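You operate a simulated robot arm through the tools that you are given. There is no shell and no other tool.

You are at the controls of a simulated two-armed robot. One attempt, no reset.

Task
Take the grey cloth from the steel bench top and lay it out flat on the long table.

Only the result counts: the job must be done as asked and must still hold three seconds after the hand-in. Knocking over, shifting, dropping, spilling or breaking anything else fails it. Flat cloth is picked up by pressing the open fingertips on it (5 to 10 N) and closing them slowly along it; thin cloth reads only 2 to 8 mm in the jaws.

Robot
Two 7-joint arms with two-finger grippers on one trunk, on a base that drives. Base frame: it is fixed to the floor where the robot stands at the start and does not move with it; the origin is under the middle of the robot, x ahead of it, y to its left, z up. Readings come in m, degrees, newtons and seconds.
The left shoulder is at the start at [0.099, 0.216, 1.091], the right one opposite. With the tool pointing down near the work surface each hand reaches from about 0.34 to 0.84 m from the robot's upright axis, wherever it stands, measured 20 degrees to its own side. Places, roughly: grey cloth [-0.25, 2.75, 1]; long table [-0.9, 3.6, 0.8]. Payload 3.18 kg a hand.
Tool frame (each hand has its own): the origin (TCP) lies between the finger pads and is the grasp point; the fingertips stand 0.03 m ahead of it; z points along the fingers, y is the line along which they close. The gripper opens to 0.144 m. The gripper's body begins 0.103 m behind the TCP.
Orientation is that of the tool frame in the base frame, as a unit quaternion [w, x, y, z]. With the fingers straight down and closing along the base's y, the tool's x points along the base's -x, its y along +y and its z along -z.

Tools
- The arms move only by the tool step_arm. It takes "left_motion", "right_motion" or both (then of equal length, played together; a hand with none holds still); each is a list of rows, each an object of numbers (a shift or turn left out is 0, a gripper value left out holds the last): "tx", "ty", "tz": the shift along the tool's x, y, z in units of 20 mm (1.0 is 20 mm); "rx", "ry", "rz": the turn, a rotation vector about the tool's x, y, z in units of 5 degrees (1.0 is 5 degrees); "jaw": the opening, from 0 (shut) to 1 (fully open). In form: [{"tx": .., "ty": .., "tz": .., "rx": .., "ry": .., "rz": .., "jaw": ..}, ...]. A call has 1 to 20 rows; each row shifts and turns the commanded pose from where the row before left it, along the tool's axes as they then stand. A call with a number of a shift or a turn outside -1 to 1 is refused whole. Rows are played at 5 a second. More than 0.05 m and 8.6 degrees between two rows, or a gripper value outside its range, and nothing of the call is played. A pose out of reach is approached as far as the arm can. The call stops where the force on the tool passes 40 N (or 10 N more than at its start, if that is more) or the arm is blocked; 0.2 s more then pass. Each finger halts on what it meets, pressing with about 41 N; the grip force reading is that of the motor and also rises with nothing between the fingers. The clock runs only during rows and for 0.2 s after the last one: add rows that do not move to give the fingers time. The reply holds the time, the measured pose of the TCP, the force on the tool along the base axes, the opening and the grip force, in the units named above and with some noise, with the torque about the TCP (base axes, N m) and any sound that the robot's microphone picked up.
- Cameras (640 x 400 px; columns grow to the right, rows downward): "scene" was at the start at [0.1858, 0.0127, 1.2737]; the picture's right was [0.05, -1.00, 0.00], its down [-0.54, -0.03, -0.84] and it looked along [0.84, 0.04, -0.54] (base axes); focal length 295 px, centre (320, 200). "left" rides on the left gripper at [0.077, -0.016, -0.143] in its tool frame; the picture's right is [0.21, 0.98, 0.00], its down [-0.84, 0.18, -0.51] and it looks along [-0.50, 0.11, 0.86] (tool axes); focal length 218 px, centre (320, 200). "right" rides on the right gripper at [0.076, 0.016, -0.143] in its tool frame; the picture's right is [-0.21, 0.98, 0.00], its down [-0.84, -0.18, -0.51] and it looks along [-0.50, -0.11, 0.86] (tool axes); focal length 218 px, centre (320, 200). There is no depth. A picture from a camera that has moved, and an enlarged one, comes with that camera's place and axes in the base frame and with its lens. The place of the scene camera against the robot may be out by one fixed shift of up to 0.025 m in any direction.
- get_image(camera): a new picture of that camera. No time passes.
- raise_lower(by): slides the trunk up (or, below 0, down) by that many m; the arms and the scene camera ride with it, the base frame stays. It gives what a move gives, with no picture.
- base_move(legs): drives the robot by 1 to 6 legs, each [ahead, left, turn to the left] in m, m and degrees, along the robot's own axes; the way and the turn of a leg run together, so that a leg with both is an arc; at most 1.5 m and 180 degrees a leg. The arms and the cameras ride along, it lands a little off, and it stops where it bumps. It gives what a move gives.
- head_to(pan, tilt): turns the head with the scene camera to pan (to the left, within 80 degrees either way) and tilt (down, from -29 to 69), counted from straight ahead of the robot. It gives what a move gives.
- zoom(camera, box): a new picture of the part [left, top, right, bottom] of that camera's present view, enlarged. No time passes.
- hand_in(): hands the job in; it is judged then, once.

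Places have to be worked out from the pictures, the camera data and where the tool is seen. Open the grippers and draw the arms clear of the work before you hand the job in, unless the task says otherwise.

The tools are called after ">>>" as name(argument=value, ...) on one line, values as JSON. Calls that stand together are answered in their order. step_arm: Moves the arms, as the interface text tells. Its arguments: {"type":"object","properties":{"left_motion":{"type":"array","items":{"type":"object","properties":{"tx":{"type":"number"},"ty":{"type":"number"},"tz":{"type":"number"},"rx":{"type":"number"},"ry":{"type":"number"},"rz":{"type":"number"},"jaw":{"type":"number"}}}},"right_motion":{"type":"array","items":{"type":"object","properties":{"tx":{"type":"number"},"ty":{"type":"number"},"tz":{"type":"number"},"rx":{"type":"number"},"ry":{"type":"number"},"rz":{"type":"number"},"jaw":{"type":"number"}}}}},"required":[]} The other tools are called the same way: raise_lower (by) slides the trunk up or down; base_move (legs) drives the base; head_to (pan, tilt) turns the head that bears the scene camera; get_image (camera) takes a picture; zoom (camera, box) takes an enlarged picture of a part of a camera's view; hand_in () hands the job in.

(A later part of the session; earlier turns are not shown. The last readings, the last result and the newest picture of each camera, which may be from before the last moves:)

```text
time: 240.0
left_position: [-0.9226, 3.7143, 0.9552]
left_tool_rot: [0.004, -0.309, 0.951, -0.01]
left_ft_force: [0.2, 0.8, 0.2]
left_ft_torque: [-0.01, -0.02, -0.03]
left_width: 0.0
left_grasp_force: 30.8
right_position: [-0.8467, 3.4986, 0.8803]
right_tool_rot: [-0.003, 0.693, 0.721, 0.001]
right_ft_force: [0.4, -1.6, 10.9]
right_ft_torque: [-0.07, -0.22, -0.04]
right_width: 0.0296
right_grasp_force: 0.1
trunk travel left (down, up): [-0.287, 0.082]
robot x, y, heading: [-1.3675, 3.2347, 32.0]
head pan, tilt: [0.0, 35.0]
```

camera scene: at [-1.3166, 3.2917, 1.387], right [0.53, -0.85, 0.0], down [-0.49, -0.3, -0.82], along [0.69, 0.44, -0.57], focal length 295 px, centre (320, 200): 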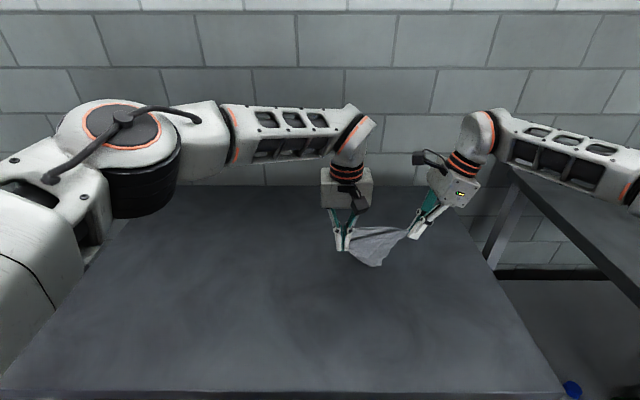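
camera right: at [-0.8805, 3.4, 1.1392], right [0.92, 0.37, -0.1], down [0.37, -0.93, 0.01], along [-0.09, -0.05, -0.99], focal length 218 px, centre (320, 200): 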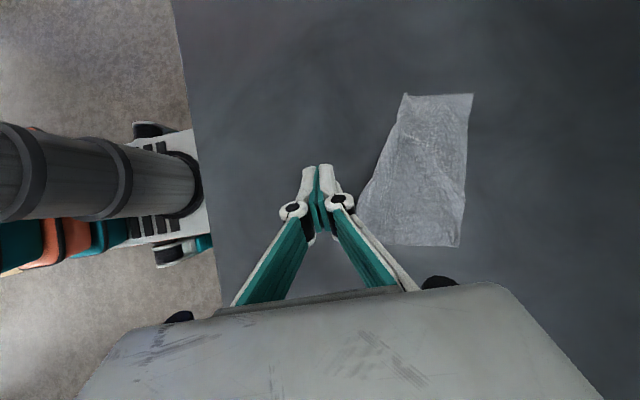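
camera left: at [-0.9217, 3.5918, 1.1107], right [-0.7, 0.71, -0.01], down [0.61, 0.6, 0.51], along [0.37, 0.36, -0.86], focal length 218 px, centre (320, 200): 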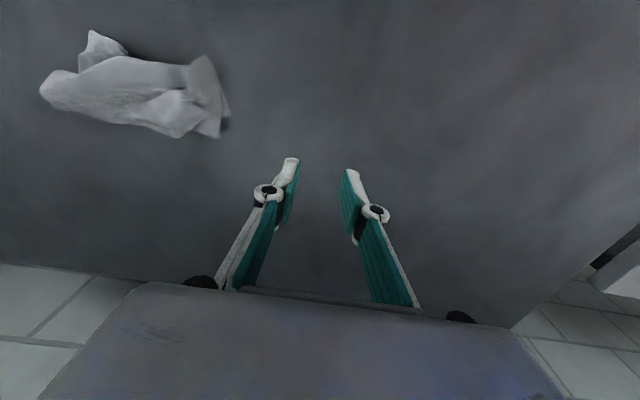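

11 N contact. I close slowly on the fold.

>>> step_arm(right_motion=[{"jaw": 0.19}, {"jaw": 0.17}, {"jaw": 0.15}, {"jaw": 0.13, "tz": 0.008}, {"jaw": 0.11, "tz": 0.008}, {"jaw": 0.09, "tz": 0.008}, {"jaw": 0.075, "tz": 0.008}, {"jaw": 0.06}, {"jaw": 0.045}, {"jaw": 0.03}, {"jaw": 0.015}, {"jaw": 0.0}, {}, {}, {}])

>>> zoom(camera="right", box=[200, 60, 440, 240])

```text
time: 243.2
left_position: [-0.9213, 3.7151, 0.9543]
left_tool_rot: [0.004, -0.31, 0.951, -0.01]
left_ft_force: [0.1, -0.5, 0.6]
left_ft_torque: [0.0, 0.0, 0.0]
left_width: 0.0
left_grasp_force: 30.6
right_position: [-0.8481, 3.4989, 0.8796]
right_tool_rot: [-0.004, 0.693, 0.721, 0.001]
right_ft_force: [0.1, 0.3, 3.9]
right_ft_torque: [-0.06, 0.22, 0.04]
right_width: 0.0039
right_grasp_force: 33.9
trunk travel left (down, up): [-0.287, 0.082]
robot x, y, heading: [-1.3687, 3.2369, 32.2]
head pan, tilt: [0.0, 35.0]
```

```text
2.22 times, centred on (320, 150) of right
camera zoom: at [-0.8333, 3.5746, 1.0237], right [0.99, -0.17, 0.0], down [-0.14, -0.85, 0.5], along [-0.09, -0.49, -0.87], focal length 485 px, centre (320, 311)
```

zoom: 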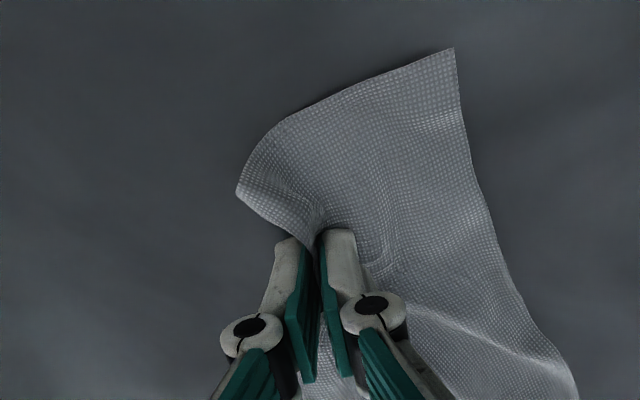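

Gripped (3.9 mm). I lift the fold line ~9 cm so the tucked flap can drop free.

>>> step_arm(right_motion=[{"tz": -0.4}, {"tz": -0.6}, {"tz": -0.7}, {"tz": -0.7}, {"tz": -0.7}, {"tz": -0.7}, {"tz": -0.7}, {}, {}])

>>> zoom(camera="right", box=[200, 40, 480, 240])

>>> zoom(camera="scene", box=[290, 180, 450, 310])

>>> get_image(camera="left")

```text
time: 245.2
left_position: [-0.9227, 3.715, 0.9553]
left_tool_rot: [0.004, -0.31, 0.951, -0.01]
left_ft_force: [0.4, -0.4, 0.1]
left_ft_torque: [-0.01, -0.02, -0.01]
left_width: 0.0001
left_grasp_force: 30.6
right_position: [-0.8473, 3.4986, 0.9708]
right_tool_rot: [-0.003, 0.693, 0.721, 0.002]
right_ft_force: [-4.1, -0.3, 1.4]
right_ft_torque: [-0.04, -0.16, -0.01]
right_width: 0.0053
right_grasp_force: 47.6
trunk travel left (down, up): [-0.287, 0.082]
robot x, y, heading: [-1.3651, 3.2391, 32.0]
head pan, tilt: [0.0, 35.0]
```

```text
2.00 times, centred on (340, 140) of right
camera zoom: at [-0.833, 3.5746, 1.1136], right [0.99, -0.17, 0.0], down [-0.14, -0.85, 0.5], along [-0.09, -0.49, -0.86], focal length 436 px, centre (280, 320)
```

zoom: 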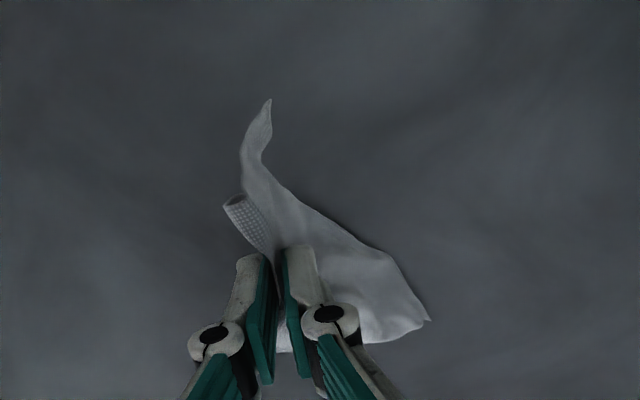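

```text
3.08 times, centred on (370, 245) of scene
camera zoom: at [-1.2748, 3.318, 1.3869], right [0.53, -0.85, 0.0], down [-0.49, -0.31, -0.82], along [0.69, 0.44, -0.57], focal length 907 px, centre (166, 62)
```

zoom: 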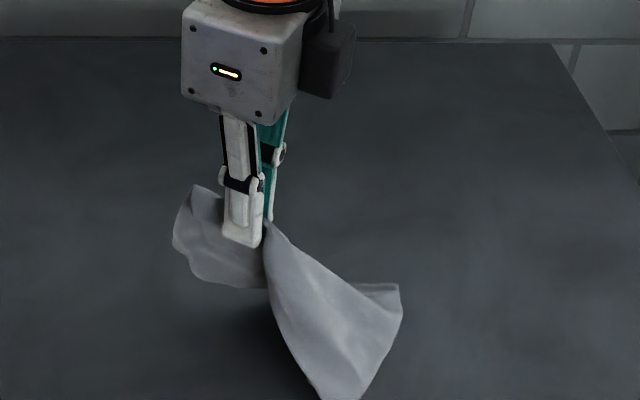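

```text
taken
camera left: at [-0.9758, 3.6588, 1.0985], right [-0.74, 0.67, -0.02], down [0.57, 0.65, 0.51], along [0.35, 0.36, -0.86], focal length 218 px, centre (320, 200)
```

left: 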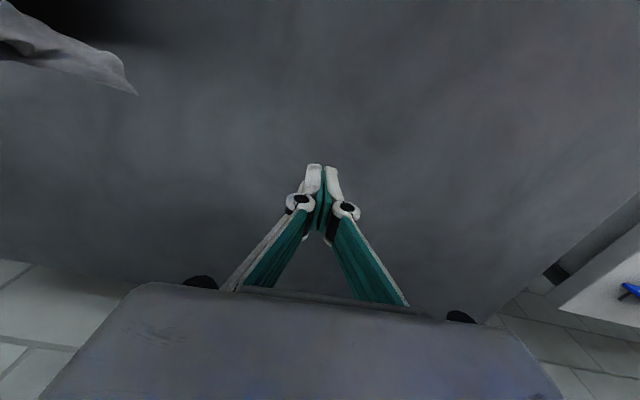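

The fold line is up and the flap has come loose on the near side. I lower again while moving ~5 cm forward so the flap lands toward me.

>>> step_arm(right_motion=[{"tx": 0.18, "ty": 0.31, "tz": 0.5}, {"tx": 0.18, "ty": 0.31, "tz": 0.55}, {"tx": 0.18, "ty": 0.31, "tz": 0.6}, {"tx": 0.18, "ty": 0.31, "tz": 0.65}, {"tx": 0.18, "ty": 0.31, "tz": 0.65}, {"tx": 0.18, "ty": 0.31, "tz": 0.65}, {"tx": 0.1, "ty": 0.15, "tz": 0.5}, {}])

>>> zoom(camera="right", box=[200, 40, 480, 240])

>>> zoom(camera="scene", box=[290, 190, 450, 320])

```text
time: 247.0
left_position: [-0.9218, 3.7142, 0.9549]
left_tool_rot: [0.004, -0.311, 0.95, -0.009]
left_ft_force: [-0.2, 0.7, 0.4]
left_ft_torque: [-0.03, 0.0, 0.0]
left_width: 0.0001
left_grasp_force: 31.2
right_position: [-0.8072, 3.5235, 0.8882]
right_tool_rot: [-0.004, 0.693, 0.721, 0.001]
right_ft_force: [-1.3, 1.5, -6.9]
right_ft_torque: [0.12, -0.08, -0.01]
right_width: 0.0001
right_grasp_force: 31.8
trunk travel left (down, up): [-0.287, 0.082]
robot x, y, heading: [-1.3674, 3.2345, 32.2]
head pan, tilt: [0.0, 35.0]
```

```text
2.00 times, centred on (340, 140) of right
camera zoom: at [-0.7938, 3.6, 1.0316], right [0.99, -0.17, 0.0], down [-0.14, -0.85, 0.5], along [-0.09, -0.49, -0.86], focal length 436 px, centre (280, 320)
```

zoom: 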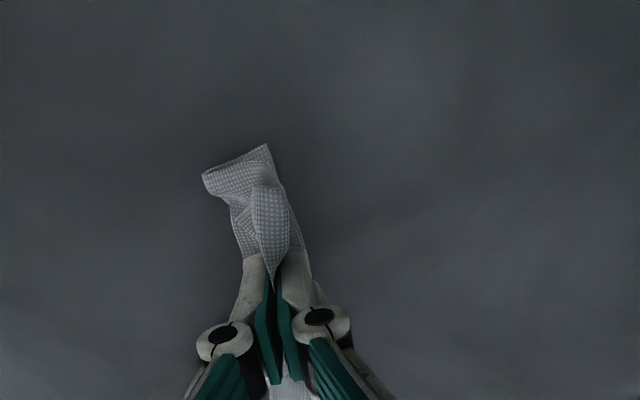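

```text
3.08 times, centred on (370, 255) of scene
camera zoom: at [-1.2749, 3.3178, 1.387], right [0.53, -0.85, 0.0], down [-0.49, -0.31, -0.82], along [0.69, 0.44, -0.57], focal length 907 px, centre (166, 31)
```

zoom: 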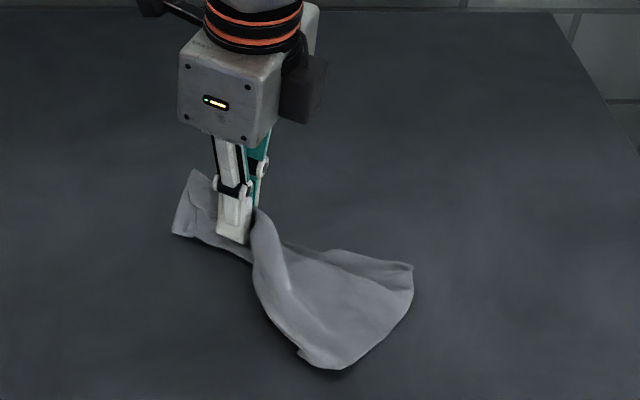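

I release here and lift away to see how the left end lies now.

>>> step_arm(right_motion=[{"tz": 0.15, "jaw": 0.06}, {"jaw": 0.12}, {"jaw": 0.2}, {"jaw": 0.28}, {}, {"tz": -0.6}, {"tz": -0.9}, {"tz": -0.9}, {"tz": -0.9}, {"tz": -0.9, "tx": -0.4}, {"tx": -1}, {"tx": -1}, {"tx": -1}, {"tx": -1}, {"tx": -1}, {"tx": -1}, {}])

>>> get_image(camera="right")

>>> zoom(camera="scene", box=[290, 190, 450, 320])

>>> get_image(camera="left")

```text
time: 250.6
left_position: [-0.9225, 3.7168, 0.9547]
left_tool_rot: [0.004, -0.31, 0.951, -0.01]
left_ft_force: [0.2, 0.1, -0.1]
left_ft_torque: [0.0, -0.01, -0.05]
left_width: 0.0
left_grasp_force: 30.8
right_position: [-0.8026, 3.3956, 0.9677]
right_tool_rot: [-0.003, 0.693, 0.721, 0.001]
right_ft_force: [-0.4, -0.9, 0.2]
right_ft_torque: [0.02, 0.01, -0.02]
right_width: 0.0406
right_grasp_force: 0.0
trunk travel left (down, up): [-0.287, 0.082]
robot x, y, heading: [-1.3644, 3.2408, 32.4]
head pan, tilt: [0.0, 35.0]
```

```text
taken
camera right: at [-0.7881, 3.4702, 1.1114], right [0.99, -0.17, 0.0], down [-0.14, -0.85, 0.5], along [-0.09, -0.49, -0.86], focal length 218 px, centre (320, 200)
```

right: 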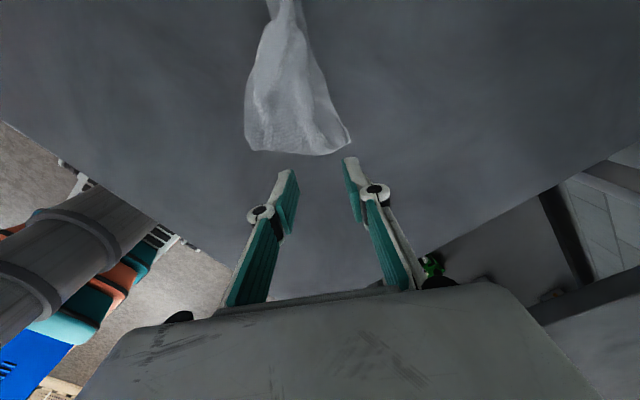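

```text
3.08 times, centred on (370, 255) of scene
camera zoom: at [-1.2744, 3.3187, 1.3868], right [0.53, -0.85, 0.0], down [-0.49, -0.31, -0.82], along [0.69, 0.44, -0.57], focal length 907 px, centre (166, 31)
```

zoom: 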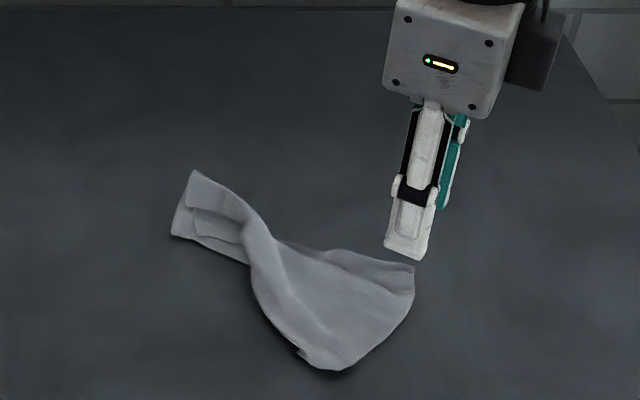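

```text
taken
camera left: at [-0.9756, 3.6594, 1.0981], right [-0.74, 0.67, -0.02], down [0.57, 0.65, 0.5], along [0.35, 0.36, -0.86], focal length 218 px, centre (320, 200)
```

left: 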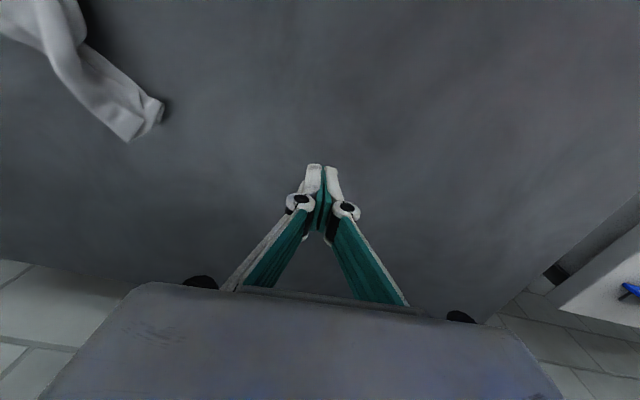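

I zoom on the left end from both cameras.

>>> zoom(camera="scene", box=[335, 235, 425, 315])

>>> zoom(camera="left", box=[0, 0, 200, 160])

```text
5.00 times, centred on (380, 275) of scene
camera zoom: at [-1.2744, 3.3187, 1.3868], right [0.53, -0.85, 0.0], down [-0.49, -0.31, -0.82], along [0.69, 0.44, -0.57], focal length 1473 px, centre (20, -175)
```

zoom: 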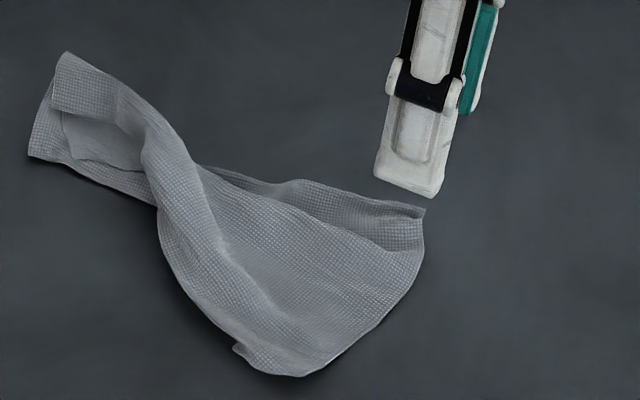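

```text
2.50 times, centred on (100, 80) of left
camera zoom: at [-0.9756, 3.6594, 1.0981], right [-0.74, 0.67, -0.02], down [0.57, 0.65, 0.5], along [0.35, 0.36, -0.86], focal length 546 px, centre (870, 500)
```

zoom: 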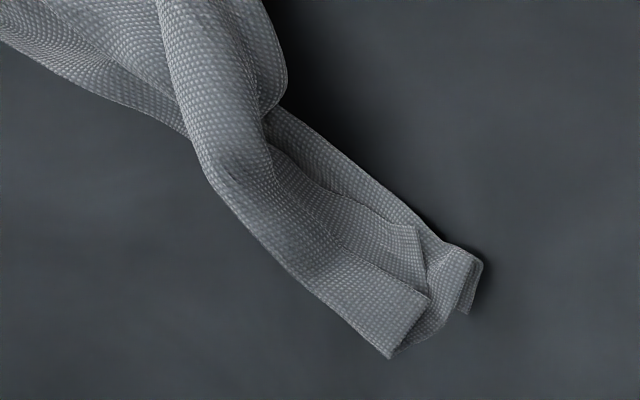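

I'd like a closer look at the left end's layering; I move the left hand back and right so its camera looks directly at it.

>>> step_arm(left_motion=[{"tx": 0.9, "tz": -0.4}, {"tx": 0.9, "tz": -0.3, "ty": -0.5}, {"tx": 0.9, "ty": -1}, {"tx": 0.9, "ty": -1}, {"ty": -1}, {"ty": -1}, {"ty": -1}, {"ty": -1}, {"ty": -0.5}, {}])

>>> get_image(camera="left")

>>> zoom(camera="left", box=[200, 60, 400, 220])

```text
time: 252.8
left_position: [-0.8983, 3.5597, 0.9706]
left_tool_rot: [0.004, -0.31, 0.951, -0.009]
left_ft_force: [0.6, -0.1, 0.2]
left_ft_torque: [-0.02, -0.01, 0.02]
left_width: 0.0
left_grasp_force: 30.8
right_position: [-0.8028, 3.3941, 0.9682]
right_tool_rot: [-0.004, 0.693, 0.721, 0.001]
right_ft_force: [1.2, 0.1, 0.1]
right_ft_torque: [-0.03, -0.01, 0.01]
right_width: 0.0404
right_grasp_force: 0.2
trunk travel left (down, up): [-0.287, 0.082]
robot x, y, heading: [-1.365, 3.2385, 32.2]
head pan, tilt: [0.0, 35.0]
```

```text
taken
camera left: at [-0.9518, 3.5032, 1.1143], right [-0.75, 0.67, -0.02], down [0.57, 0.65, 0.51], along [0.35, 0.36, -0.86], focal length 218 px, centre (320, 200)
```

left: 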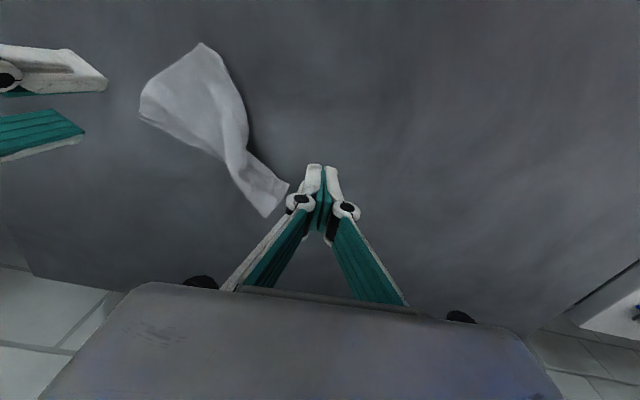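

```text
2.50 times, centred on (300, 140) of left
camera zoom: at [-0.9518, 3.5032, 1.1143], right [-0.75, 0.67, -0.02], down [0.57, 0.65, 0.51], along [0.35, 0.36, -0.86], focal length 546 px, centre (370, 350)
```

zoom: 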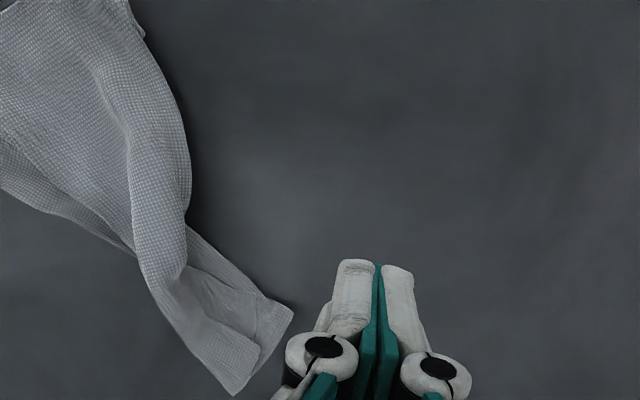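

Zooming further on the left end.

>>> zoom(camera="left", box=[225, 130, 325, 225])

>>> zoom(camera="left", box=[120, 30, 270, 160])

```text
4.21 times, centred on (275, 178) of left
camera zoom: at [-0.9518, 3.5032, 1.1143], right [-0.75, 0.67, -0.02], down [0.57, 0.65, 0.51], along [0.35, 0.36, -0.86], focal length 919 px, centre (510, 295)
```

zoom: 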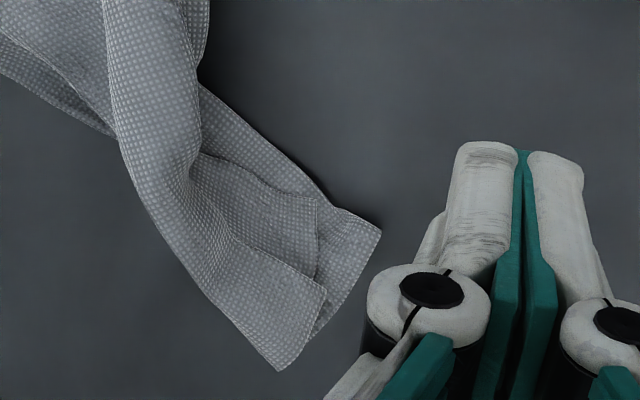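

```text
3.08 times, centred on (195, 95) of left
camera zoom: at [-0.9518, 3.5032, 1.1143], right [-0.75, 0.67, -0.02], down [0.57, 0.65, 0.51], along [0.35, 0.36, -0.86], focal length 672 px, centre (705, 523)
```

zoom: 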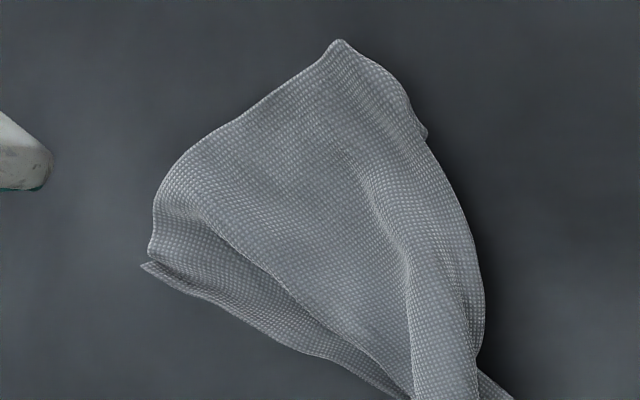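

Now it's clear: at the left end the cloth is folded over, with corner Q lying on top at (0.619, −0.029) pointing toward me, and corner N beneath at (0.625, −0.008). I need to flip Q back to the far side. I bring the left hand over Q with a narrow 22 mm opening.

>>> step_arm(left_motion=[{"tx": -0.9, "jaw": 0.155}, {"tx": -0.9, "ty": -0.3}, {"tx": -0.5, "ty": -0.4}, {"tz": 0.9}, {"tz": 0.9}, {"tz": 0.9}, {"tz": 0.3}, {}])

>>> zoom(camera="left", box=[200, 60, 440, 240])

```text
time: 254.6
left_position: [-0.8512, 3.5761, 0.9104]
left_tool_rot: [0.004, -0.31, 0.951, -0.009]
left_ft_force: [-1.0, 0.2, -0.3]
left_ft_torque: [-0.02, 0.01, -0.02]
left_width: 0.0227
left_grasp_force: 0.1
right_position: [-0.8033, 3.3944, 0.9678]
right_tool_rot: [-0.003, 0.693, 0.721, 0.001]
right_ft_force: [0.0, 0.8, 0.4]
right_ft_torque: [-0.01, -0.02, 0.01]
right_width: 0.0406
right_grasp_force: 0.1
trunk travel left (down, up): [-0.287, 0.082]
robot x, y, heading: [-1.3667, 3.2361, 32.2]
head pan, tilt: [0.0, 35.0]
```

```text
2.22 times, centred on (320, 150) of left
camera zoom: at [-0.9054, 3.52, 1.0538], right [-0.75, 0.67, -0.02], down [0.57, 0.65, 0.51], along [0.35, 0.36, -0.86], focal length 485 px, centre (320, 311)
```

zoom: 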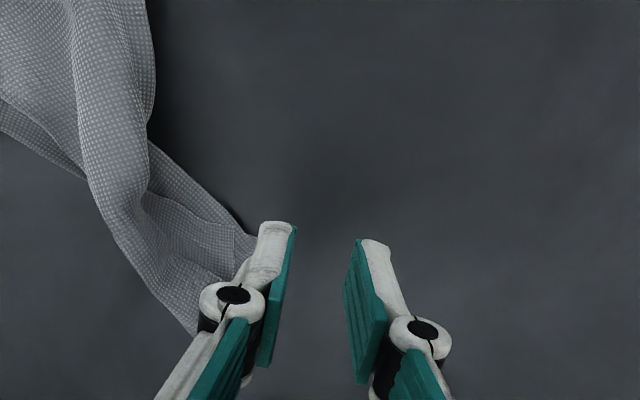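

I need to go 55 mm further right; I raise slightly, shift, and come back down.

>>> step_arm(left_motion=[{"tz": -0.8}, {"tx": -0.205, "ty": -0.933}, {"tx": -0.205, "ty": -0.933}, {"tx": -0.205, "ty": -0.933}, {"tz": 0.6}, {}])

>>> zoom(camera="left", box=[200, 60, 440, 240])

```text
time: 256.0
left_position: [-0.8084, 3.5365, 0.9159]
left_tool_rot: [0.004, -0.31, 0.951, -0.009]
left_ft_force: [-0.3, -0.4, -0.4]
left_ft_torque: [0.04, -0.01, 0.06]
left_width: 0.0223
left_grasp_force: 0.1
right_position: [-0.8026, 3.392, 0.9681]
right_tool_rot: [-0.004, 0.693, 0.721, 0.001]
right_ft_force: [0.4, -0.1, 0.1]
right_ft_torque: [0.02, -0.03, -0.05]
right_width: 0.0404
right_grasp_force: 0.0
trunk travel left (down, up): [-0.287, 0.082]
robot x, y, heading: [-1.3718, 3.2407, 32.3]
head pan, tilt: [0.0, 35.0]
```

```text
2.22 times, centred on (320, 150) of left
camera zoom: at [-0.8624, 3.4804, 1.0596], right [-0.74, 0.67, -0.02], down [0.57, 0.65, 0.51], along [0.35, 0.37, -0.86], focal length 485 px, centre (320, 311)
```

zoom: 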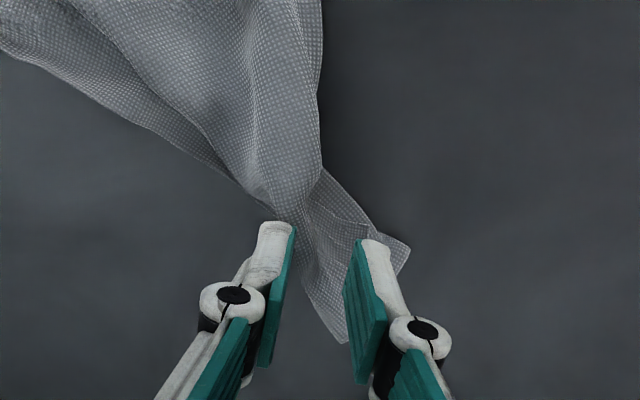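

Nearly aligned with Q. I shift 6 mm right, 8 mm forward, and lower to light contact.

>>> step_arm(left_motion=[{"tx": -0.4, "ty": -0.3}, {"tz": 0.7}, {"tz": 0.4}, {"tz": 0.2}, {}])

>>> zoom(camera="left", box=[200, 60, 440, 240])

```text
time: 257.2
left_position: [-0.7989, 3.536, 0.8916]
left_tool_rot: [0.004, -0.31, 0.951, -0.01]
left_ft_force: [0.5, 0.3, 0.1]
left_ft_torque: [-0.02, -0.03, 0.01]
left_width: 0.0218
left_grasp_force: 0.0
right_position: [-0.8029, 3.3942, 0.9691]
right_tool_rot: [-0.004, 0.693, 0.721, 0.001]
right_ft_force: [-0.1, -0.3, 1.3]
right_ft_torque: [0.01, 0.01, -0.04]
right_width: 0.0401
right_grasp_force: 0.0
trunk travel left (down, up): [-0.287, 0.082]
robot x, y, heading: [-1.3688, 3.2354, 32.1]
head pan, tilt: [0.0, 35.0]
```

```text
2.22 times, centred on (320, 150) of left
camera zoom: at [-0.8521, 3.4798, 1.0337], right [-0.74, 0.67, -0.02], down [0.57, 0.65, 0.51], along [0.35, 0.36, -0.86], focal length 485 px, centre (320, 311)
```

zoom: 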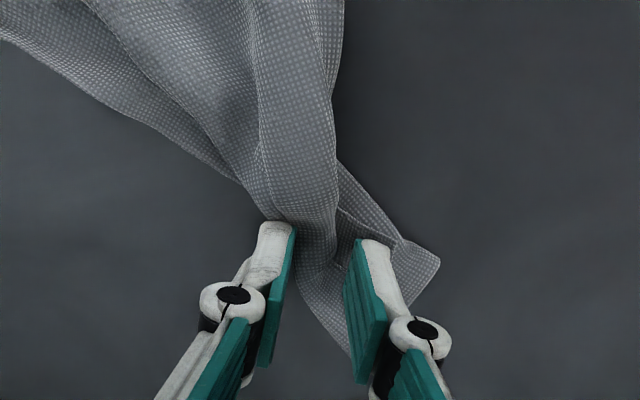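

Q's corner is right beside the left finger; the other finger is on the band. I press down lightly.

>>> step_arm(left_motion=[{"tz": 0.15}, {"tz": 0.12}, {"tz": 0.08}, {}, {}])

```text
time: 258.4
left_position: [-0.7982, 3.5372, 0.883]
left_tool_rot: [0.004, -0.311, 0.95, -0.009]
left_ft_force: [-0.8, 0.5, 0.2]
left_ft_torque: [0.0, -0.01, -0.03]
left_width: 0.022
left_grasp_force: 0.0
right_position: [-0.802, 3.3932, 0.9679]
right_tool_rot: [-0.004, 0.693, 0.721, 0.002]
right_ft_force: [0.4, 0.2, -0.1]
right_ft_torque: [0.01, 0.0, -0.04]
right_width: 0.0405
right_grasp_force: 0.0
trunk travel left (down, up): [-0.287, 0.082]
robot x, y, heading: [-1.3673, 3.239, 32.2]
head pan, tilt: [0.0, 35.0]
```

>>> step_arm(left_motion=[{"tz": 0.08}, {}, {"tz": 0.05}, {}])

```text
time: 259.4
left_position: [-0.7987, 3.5376, 0.8824]
left_tool_rot: [0.005, -0.309, 0.951, -0.009]
left_ft_force: [1.3, 0.6, 11.5]
left_ft_torque: [0.15, 0.04, -0.01]
left_width: 0.0216
left_grasp_force: 0.1
right_position: [-0.8014, 3.3938, 0.9683]
right_tool_rot: [-0.003, 0.692, 0.721, 0.001]
right_ft_force: [0.1, 0.2, 0.1]
right_ft_torque: [-0.01, 0.0, 0.02]
right_width: 0.0404
right_grasp_force: 0.1
trunk travel left (down, up): [-0.287, 0.082]
robot x, y, heading: [-1.3656, 3.2397, 32.2]
head pan, tilt: [0.0, 35.0]
```

11.5 N. I ease a touch and close slowly on Q.

>>> step_arm(left_motion=[{"tz": -0.03, "jaw": 0.14}, {"jaw": 0.125}, {"jaw": 0.11}, {"jaw": 0.095}, {"jaw": 0.08, "tz": 0.005}, {"jaw": 0.065, "tz": 0.005}, {"jaw": 0.05}, {"jaw": 0.035}, {"jaw": 0.02}, {"jaw": 0.0}, {}, {}, {}])

>>> zoom(camera="left", box=[200, 60, 440, 240])

```text
time: 262.2
left_position: [-0.7983, 3.538, 0.8791]
left_tool_rot: [0.003, -0.311, 0.95, -0.008]
left_ft_force: [1.2, 1.4, 6.7]
left_ft_torque: [-0.11, 0.01, -0.02]
left_width: 0.0027
left_grasp_force: 40.3
right_position: [-0.8032, 3.3947, 0.9674]
right_tool_rot: [-0.003, 0.693, 0.721, 0.002]
right_ft_force: [-0.3, -0.3, 0.6]
right_ft_torque: [-0.04, 0.02, -0.01]
right_width: 0.0402
right_grasp_force: 0.1
trunk travel left (down, up): [-0.287, 0.082]
robot x, y, heading: [-1.367, 3.2392, 32.1]
head pan, tilt: [0.0, 35.0]
```

```text
2.22 times, centred on (320, 150) of left
camera zoom: at [-0.8523, 3.4812, 1.0239], right [-0.75, 0.67, -0.02], down [0.57, 0.65, 0.51], along [0.35, 0.37, -0.86], focal length 485 px, centre (320, 311)
```

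zoom: 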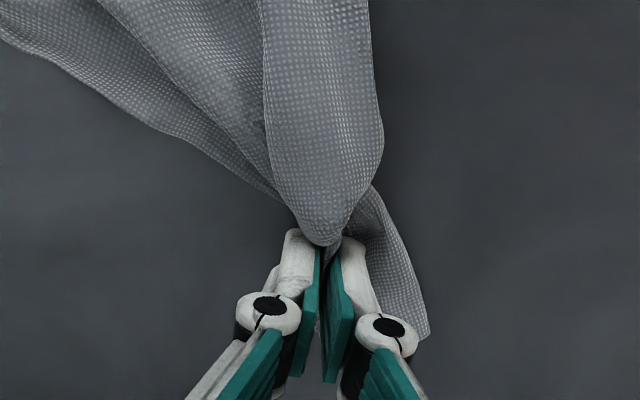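

Gripped (2.7 mm, 40 N). I lift ~5 cm and swing it to the far side.

>>> step_arm(left_motion=[{"tz": -0.5}, {"tz": -0.6}, {"tz": -0.6, "tx": -0.2}, {"tz": -0.6, "tx": -0.4}, {"tz": -0.4, "tx": -0.6}, {}])

>>> zoom(camera="left", box=[180, 20, 440, 220])

>>> zoom(camera="scene", box=[290, 190, 450, 320])

```text
time: 263.6
left_position: [-0.7797, 3.5521, 0.9349]
left_tool_rot: [0.004, -0.31, 0.951, -0.01]
left_ft_force: [0.5, 0.0, 2.5]
left_ft_torque: [0.01, 0.0, 0.01]
left_width: 0.0033
left_grasp_force: 32.4
right_position: [-0.8027, 3.3923, 0.9685]
right_tool_rot: [-0.002, 0.694, 0.72, 0.003]
right_ft_force: [-0.4, -1.2, -0.5]
right_ft_torque: [0.03, 0.0, 0.02]
right_width: 0.0402
right_grasp_force: 0.1
trunk travel left (down, up): [-0.287, 0.082]
robot x, y, heading: [-1.3659, 3.2362, 32.3]
head pan, tilt: [0.0, 35.0]
```

```text
2.00 times, centred on (310, 120) of left
camera zoom: at [-0.8335, 3.4951, 1.0788], right [-0.75, 0.67, -0.02], down [0.57, 0.65, 0.51], along [0.35, 0.37, -0.86], focal length 436 px, centre (340, 360)
```

zoom: 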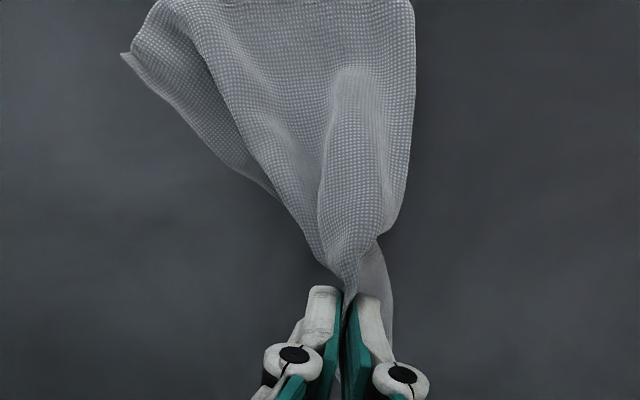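

```text
3.08 times, centred on (370, 255) of scene
camera zoom: at [-1.2746, 3.3182, 1.3869], right [0.53, -0.85, 0.0], down [-0.49, -0.31, -0.82], along [0.69, 0.44, -0.57], focal length 907 px, centre (166, 31)
```

zoom: 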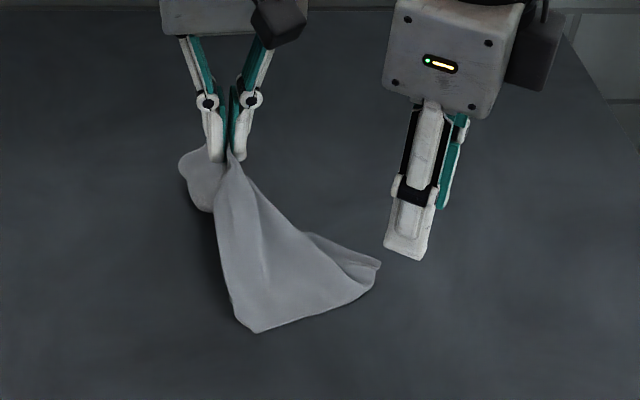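

The main sheet now looks clean between the pinch and the right side. I lower toward the far-left so the N part trails toward me, then release.

>>> step_arm(left_motion=[{"tx": -0.5, "ty": 0.3, "tz": 0.2}, {"tx": -0.5, "ty": 0.3, "tz": 0.3}, {"tx": -0.5, "ty": 0.3, "tz": 0.4}, {"tx": -0.4, "ty": 0.2, "tz": 0.5}, {"tx": -0.3, "ty": 0.1, "tz": 0.5}, {"tz": 0.4}, {}])

>>> zoom(camera="left", box=[180, 20, 440, 220])

>>> zoom(camera="scene", box=[290, 190, 450, 320])

```text
time: 265.2
left_position: [-0.7763, 3.5916, 0.8934]
left_tool_rot: [0.005, -0.31, 0.951, -0.01]
left_ft_force: [-0.4, 0.9, 3.0]
left_ft_torque: [-0.02, 0.04, -0.01]
left_width: 0.0037
left_grasp_force: 30.8
left hand out of reach, approached as far as the arm can: row 3, 4, 5
right_position: [-0.8025, 3.3935, 0.9672]
right_tool_rot: [-0.004, 0.693, 0.721, 0.002]
right_ft_force: [0.3, -0.8, -0.2]
right_ft_torque: [-0.02, -0.01, 0.0]
right_width: 0.0403
right_grasp_force: 0.2
trunk travel left (down, up): [-0.287, 0.082]
robot x, y, heading: [-1.367, 3.2358, 32.0]
head pan, tilt: [0.0, 35.0]
```

```text
2.00 times, centred on (310, 120) of left
camera zoom: at [-0.8308, 3.5353, 1.0365], right [-0.74, 0.67, -0.02], down [0.57, 0.65, 0.51], along [0.35, 0.37, -0.86], focal length 436 px, centre (340, 360)
```

zoom: 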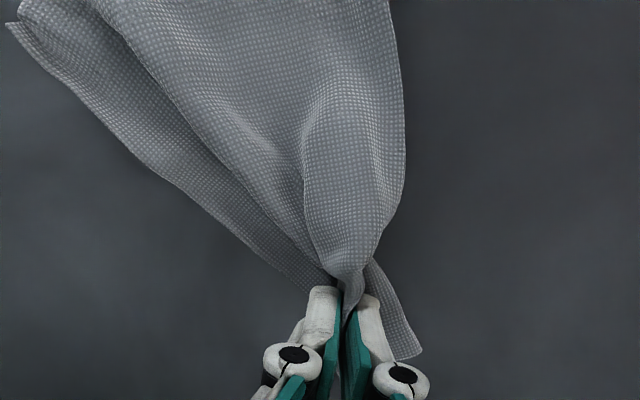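

```text
3.08 times, centred on (370, 255) of scene
camera zoom: at [-1.2746, 3.3179, 1.3869], right [0.53, -0.85, 0.0], down [-0.49, -0.31, -0.82], along [0.69, 0.44, -0.57], focal length 907 px, centre (166, 31)
```

zoom: 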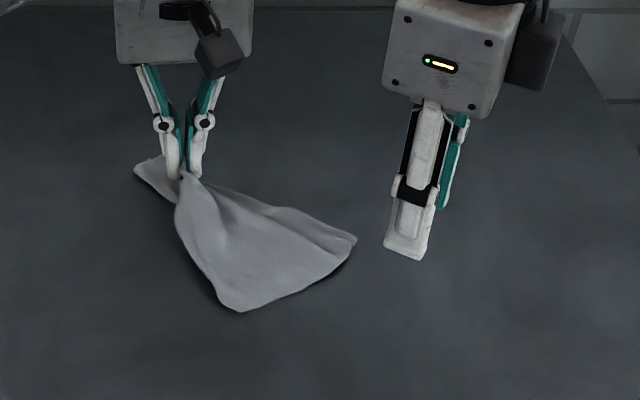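

The pinch gathers the cloth near its left end. I lower fully and open the fingers while lightly pressed, to spread the gather, then look.

>>> step_arm(left_motion=[{"tz": 0.4}, {"tz": 0.2}, {"jaw": 0.04}, {"jaw": 0.08}, {"jaw": 0.12}, {"jaw": 0.17}, {"jaw": 0.22}, {}])

>>> zoom(camera="left", box=[180, 20, 440, 220])

```text
time: 267.0
left_position: [-0.7782, 3.5916, 0.8814]
left_tool_rot: [0.006, -0.31, 0.951, -0.01]
left_ft_force: [0.1, -0.1, 5.2]
left_ft_torque: [0.12, 0.04, -0.01]
left_width: 0.0315
left_grasp_force: 0.1
right_position: [-0.803, 3.3942, 0.9693]
right_tool_rot: [-0.004, 0.693, 0.721, 0.002]
right_ft_force: [-1.2, 0.2, 0.7]
right_ft_torque: [0.05, -0.03, -0.02]
right_width: 0.0405
right_grasp_force: 0.0
trunk travel left (down, up): [-0.287, 0.082]
robot x, y, heading: [-1.3678, 3.2356, 32.3]
head pan, tilt: [0.0, 35.0]
```

```text
2.00 times, centred on (310, 120) of left
camera zoom: at [-0.8316, 3.5342, 1.0248], right [-0.75, 0.67, -0.02], down [0.57, 0.65, 0.51], along [0.35, 0.37, -0.86], focal length 436 px, centre (340, 360)
```

zoom: 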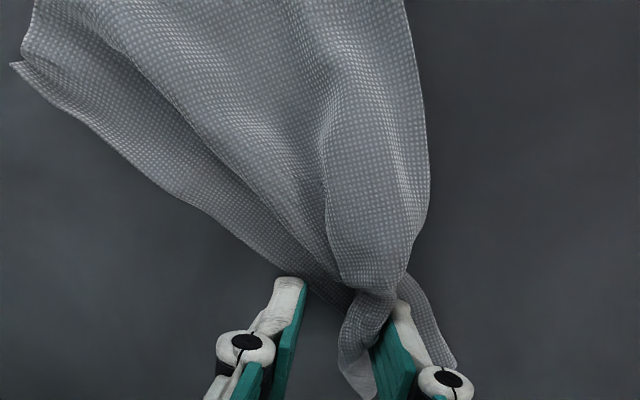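

Two corner tails are visible at the left end. I lift the left hand and back off for a clear view of the whole cloth.

>>> step_arm(left_motion=[{"tz": -0.6}, {"tz": -0.9}, {"tz": -0.9}, {"tz": -0.9}, {"tz": -0.9, "tx": 0.5}, {"tx": 1}, {"tx": 1}, {"tx": 1}, {"tx": 1}, {"tx": 0.5, "ty": 0.5}, {}])

>>> get_image(camera="left")

>>> zoom(camera="left", box=[160, 40, 360, 220])

>>> zoom(camera="scene", box=[320, 220, 430, 310])

```text
time: 269.4
left_position: [-0.8641, 3.5394, 0.965]
left_tool_rot: [0.004, -0.31, 0.951, -0.01]
left_ft_force: [0.5, -0.1, 0.1]
left_ft_torque: [-0.02, 0.04, 0.0]
left_width: 0.0315
left_grasp_force: 0.1
right_position: [-0.8017, 3.3934, 0.9674]
right_tool_rot: [-0.004, 0.692, 0.721, 0.001]
right_ft_force: [0.3, -0.6, -0.8]
right_ft_torque: [0.04, 0.05, 0.02]
right_width: 0.0404
right_grasp_force: 0.0
trunk travel left (down, up): [-0.287, 0.082]
robot x, y, heading: [-1.3633, 3.2382, 32.4]
head pan, tilt: [0.0, 35.0]
```

```text
taken
camera left: at [-0.9169, 3.4834, 1.1077], right [-0.74, 0.67, -0.02], down [0.57, 0.65, 0.51], along [0.35, 0.37, -0.86], focal length 218 px, centre (320, 200)
```

left: 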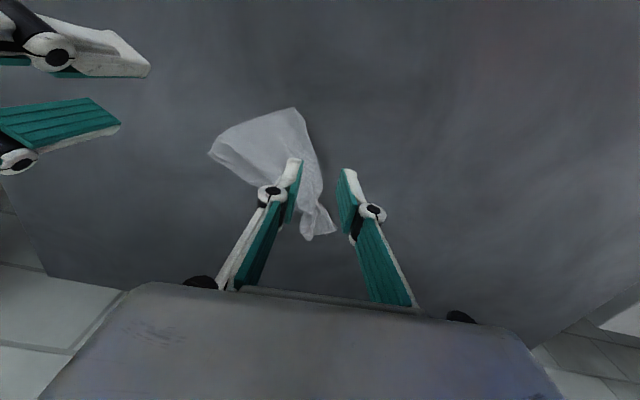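

```text
2.22 times, centred on (260, 130) of left
camera zoom: at [-0.9169, 3.4834, 1.1077], right [-0.74, 0.67, -0.02], down [0.57, 0.65, 0.51], along [0.35, 0.37, -0.86], focal length 485 px, centre (453, 356)
```

zoom: 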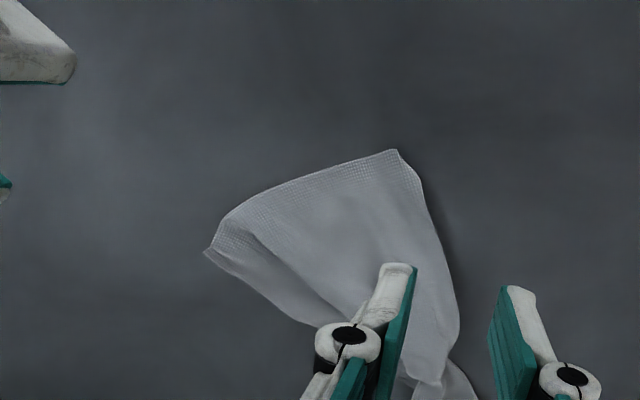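

```text
4.44 times, centred on (375, 265) of scene
camera zoom: at [-1.2741, 3.3179, 1.3868], right [0.53, -0.85, 0.0], down [-0.49, -0.31, -0.82], along [0.69, 0.44, -0.57], focal length 1310 px, centre (76, -89)
```

zoom: 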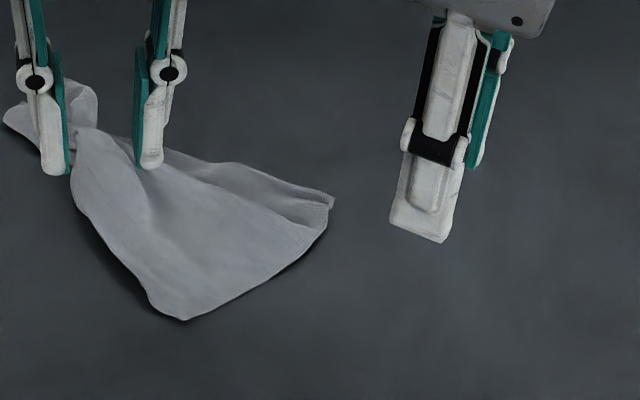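

The cloth is now a fan: P (0.549, −0.057) and D (0.629, −0.147) well spread, but the left end's two corners are bunched (and twisted) at ≈(0.72, 0.02), near my reach limit. I'll drag the whole cloth ~10 cm closer by pressing on its middle with the right hand. First move the left hand aside and the right over the middle.

>>> step_arm(left_motion=[{"ty": 1, "tz": -0.3}, {"ty": 1}, {"ty": 1}, {"ty": 1}, {"ty": 1}, {"ty": 1}, {"ty": 1}, {"ty": 1}, {}, {}, {}, {}, {}, {}, {}, {}, {}, {}, {}], right_motion=[{"jaw": 0.0}, {}, {}, {}, {}, {}, {"tx": 0.9, "ty": -0.06}, {"tx": 0.9, "ty": -0.06}, {"tx": 0.9, "ty": -0.06}, {"tx": 0.9, "ty": -0.06}, {"tx": 0.9, "ty": -0.06}, {"tz": 0.9}, {"tz": 0.9}, {"tz": 0.9}, {"tz": 0.9}, {"tz": 0.5}, {}, {}, {}])

>>> zoom(camera="scene", box=[290, 200, 450, 320])

>>> get_image(camera="right")

```text
time: 273.4
left_position: [-0.9584, 3.6711, 0.9677]
left_tool_rot: [0.004, -0.311, 0.95, -0.009]
left_ft_force: [-0.7, 0.1, -0.9]
left_ft_torque: [0.01, -0.01, -0.01]
left_width: 0.0316
left_grasp_force: 0.1
right_position: [-0.8122, 3.4854, 0.8863]
right_tool_rot: [-0.004, 0.693, 0.721, 0.001]
right_ft_force: [0.3, -0.3, 0.0]
right_ft_torque: [0.03, -0.02, 0.03]
right_width: 0.0
right_grasp_force: 30.5
trunk travel left (down, up): [-0.287, 0.082]
robot x, y, heading: [-1.3652, 3.2352, 32.2]
head pan, tilt: [0.0, 35.0]
```

```text
3.33 times, centred on (370, 260) of scene
camera zoom: at [-1.2743, 3.3181, 1.3869], right [0.53, -0.85, 0.0], down [-0.49, -0.31, -0.82], along [0.69, 0.44, -0.57], focal length 982 px, centre (153, 0)
```

zoom: 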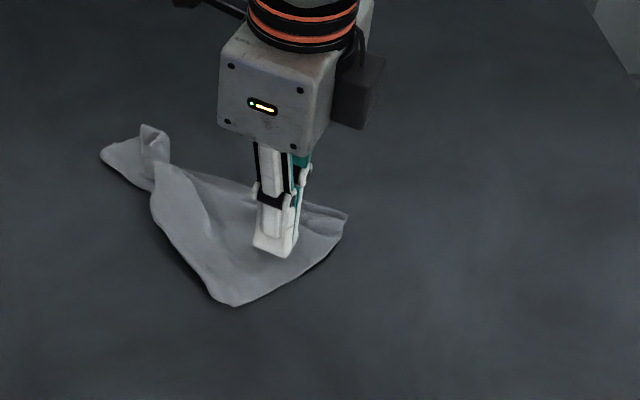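

```text
taken
camera right: at [-0.7976, 3.5616, 1.03], right [0.99, -0.17, 0.0], down [-0.14, -0.85, 0.5], along [-0.09, -0.49, -0.86], focal length 218 px, centre (320, 200)
```

right: 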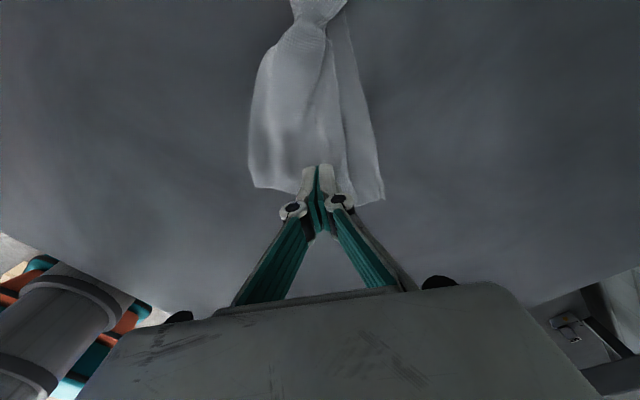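

Right fingertips are over the middle of the right part. I press (~10–15 N) and drag the cloth toward me by 9 cm.

>>> step_arm(right_motion=[{"tz": 0.25}, {"tz": 0.15}, {"tz": 0.08}, {}, {}])

```text
time: 274.6
left_position: [-0.9584, 3.671, 0.9681]
left_tool_rot: [0.004, -0.31, 0.951, -0.01]
left_ft_force: [0.4, 1.0, -0.7]
left_ft_torque: [0.03, -0.03, 0.04]
left_width: 0.0317
left_grasp_force: 0.2
right_position: [-0.811, 3.4862, 0.8771]
right_tool_rot: [-0.004, 0.693, 0.721, 0.002]
right_ft_force: [0.5, -0.2, 9.0]
right_ft_torque: [-0.07, -0.02, 0.03]
right_width: 0.0
right_grasp_force: 30.8
trunk travel left (down, up): [-0.287, 0.082]
robot x, y, heading: [-1.3693, 3.2353, 32.4]
head pan, tilt: [0.0, 35.0]
```

9 N. Dragging toward me now.

>>> step_arm(right_motion=[{"tx": -0.375, "ty": -0.65}, {"tx": -0.375, "ty": -0.65}, {"tx": -0.375, "ty": -0.65}, {"tx": -0.375, "ty": -0.65}, {"tx": -0.375, "ty": -0.65}, {"tx": -0.375, "ty": -0.65}, {}])

>>> zoom(camera="scene", box=[290, 200, 450, 320])

>>> get_image(camera="right")

```text
time: 276.2
left_position: [-0.9596, 3.6711, 0.9678]
left_tool_rot: [0.004, -0.31, 0.951, -0.01]
left_ft_force: [-1.0, -0.1, -0.2]
left_ft_torque: [0.0, -0.03, -0.02]
left_width: 0.0314
left_grasp_force: 0.0
right_position: [-0.8889, 3.4382, 0.8774]
right_tool_rot: [-0.002, 0.693, 0.721, 0.002]
right_ft_force: [1.2, 1.4, 14.4]
right_ft_torque: [-0.07, -0.06, 0.03]
right_width: 0.0
right_grasp_force: 30.2
trunk travel left (down, up): [-0.287, 0.082]
robot x, y, heading: [-1.3674, 3.2373, 32.3]
head pan, tilt: [0.0, 35.0]
```

```text
3.33 times, centred on (370, 260) of scene
camera zoom: at [-1.2751, 3.3178, 1.387], right [0.53, -0.85, 0.0], down [-0.49, -0.31, -0.82], along [0.69, 0.44, -0.57], focal length 982 px, centre (153, 0)
```

zoom: 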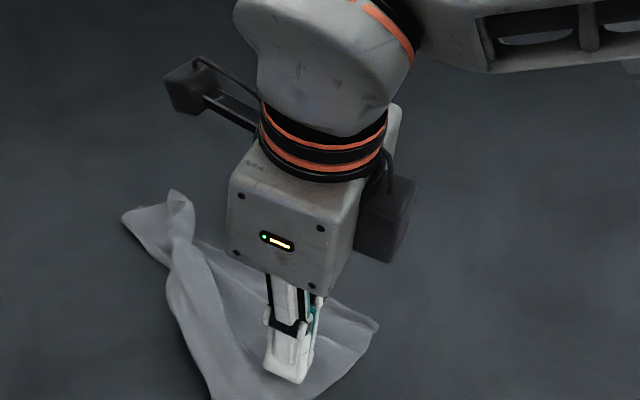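

```text
taken
camera right: at [-0.8754, 3.5134, 1.0211], right [0.99, -0.17, 0.0], down [-0.14, -0.85, 0.5], along [-0.09, -0.49, -0.87], focal length 218 px, centre (320, 200)
```

right: 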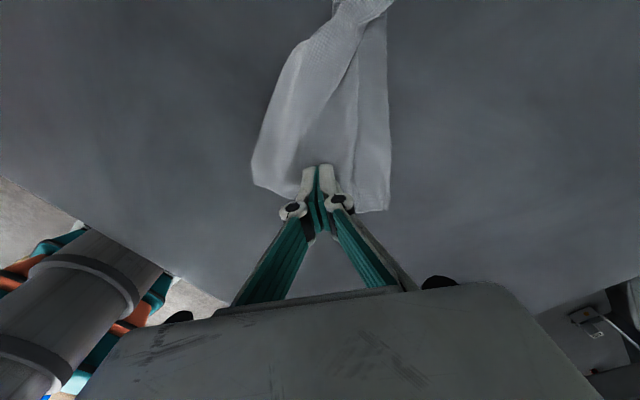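

The cloth slid along nicely and the right hand still pins it. Now I look at the left end with the left camera.

>>> get_image(camera="left")

>>> zoom(camera="left", box=[140, 60, 300, 200])

```text
taken
camera left: at [-1.0119, 3.6141, 1.1113], right [-0.74, 0.67, -0.02], down [0.57, 0.65, 0.51], along [0.35, 0.37, -0.86], focal length 218 px, centre (320, 200)
```

left: 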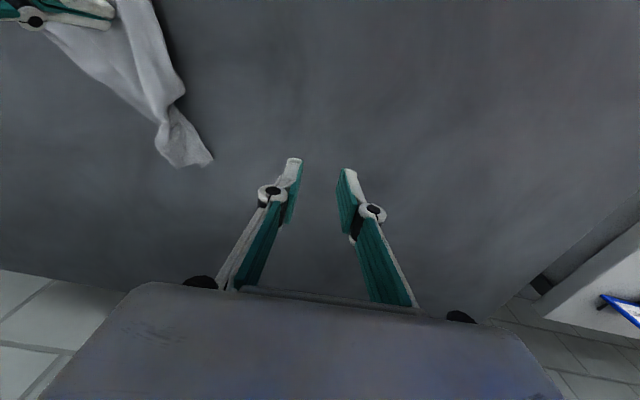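

```text
2.86 times, centred on (220, 130) of left
camera zoom: at [-1.0119, 3.6141, 1.1113], right [-0.74, 0.67, -0.02], down [0.57, 0.65, 0.51], along [0.35, 0.37, -0.86], focal length 624 px, centre (606, 400)
```

zoom: 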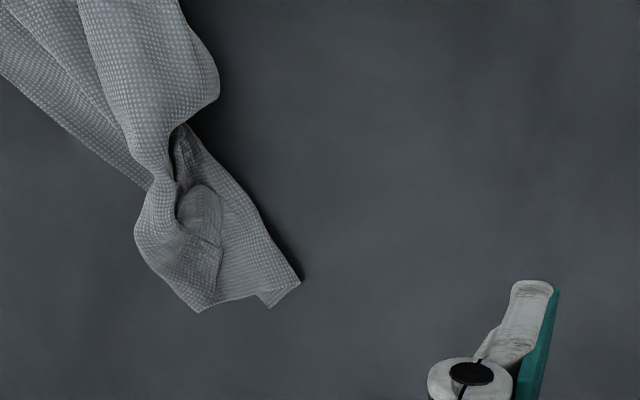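

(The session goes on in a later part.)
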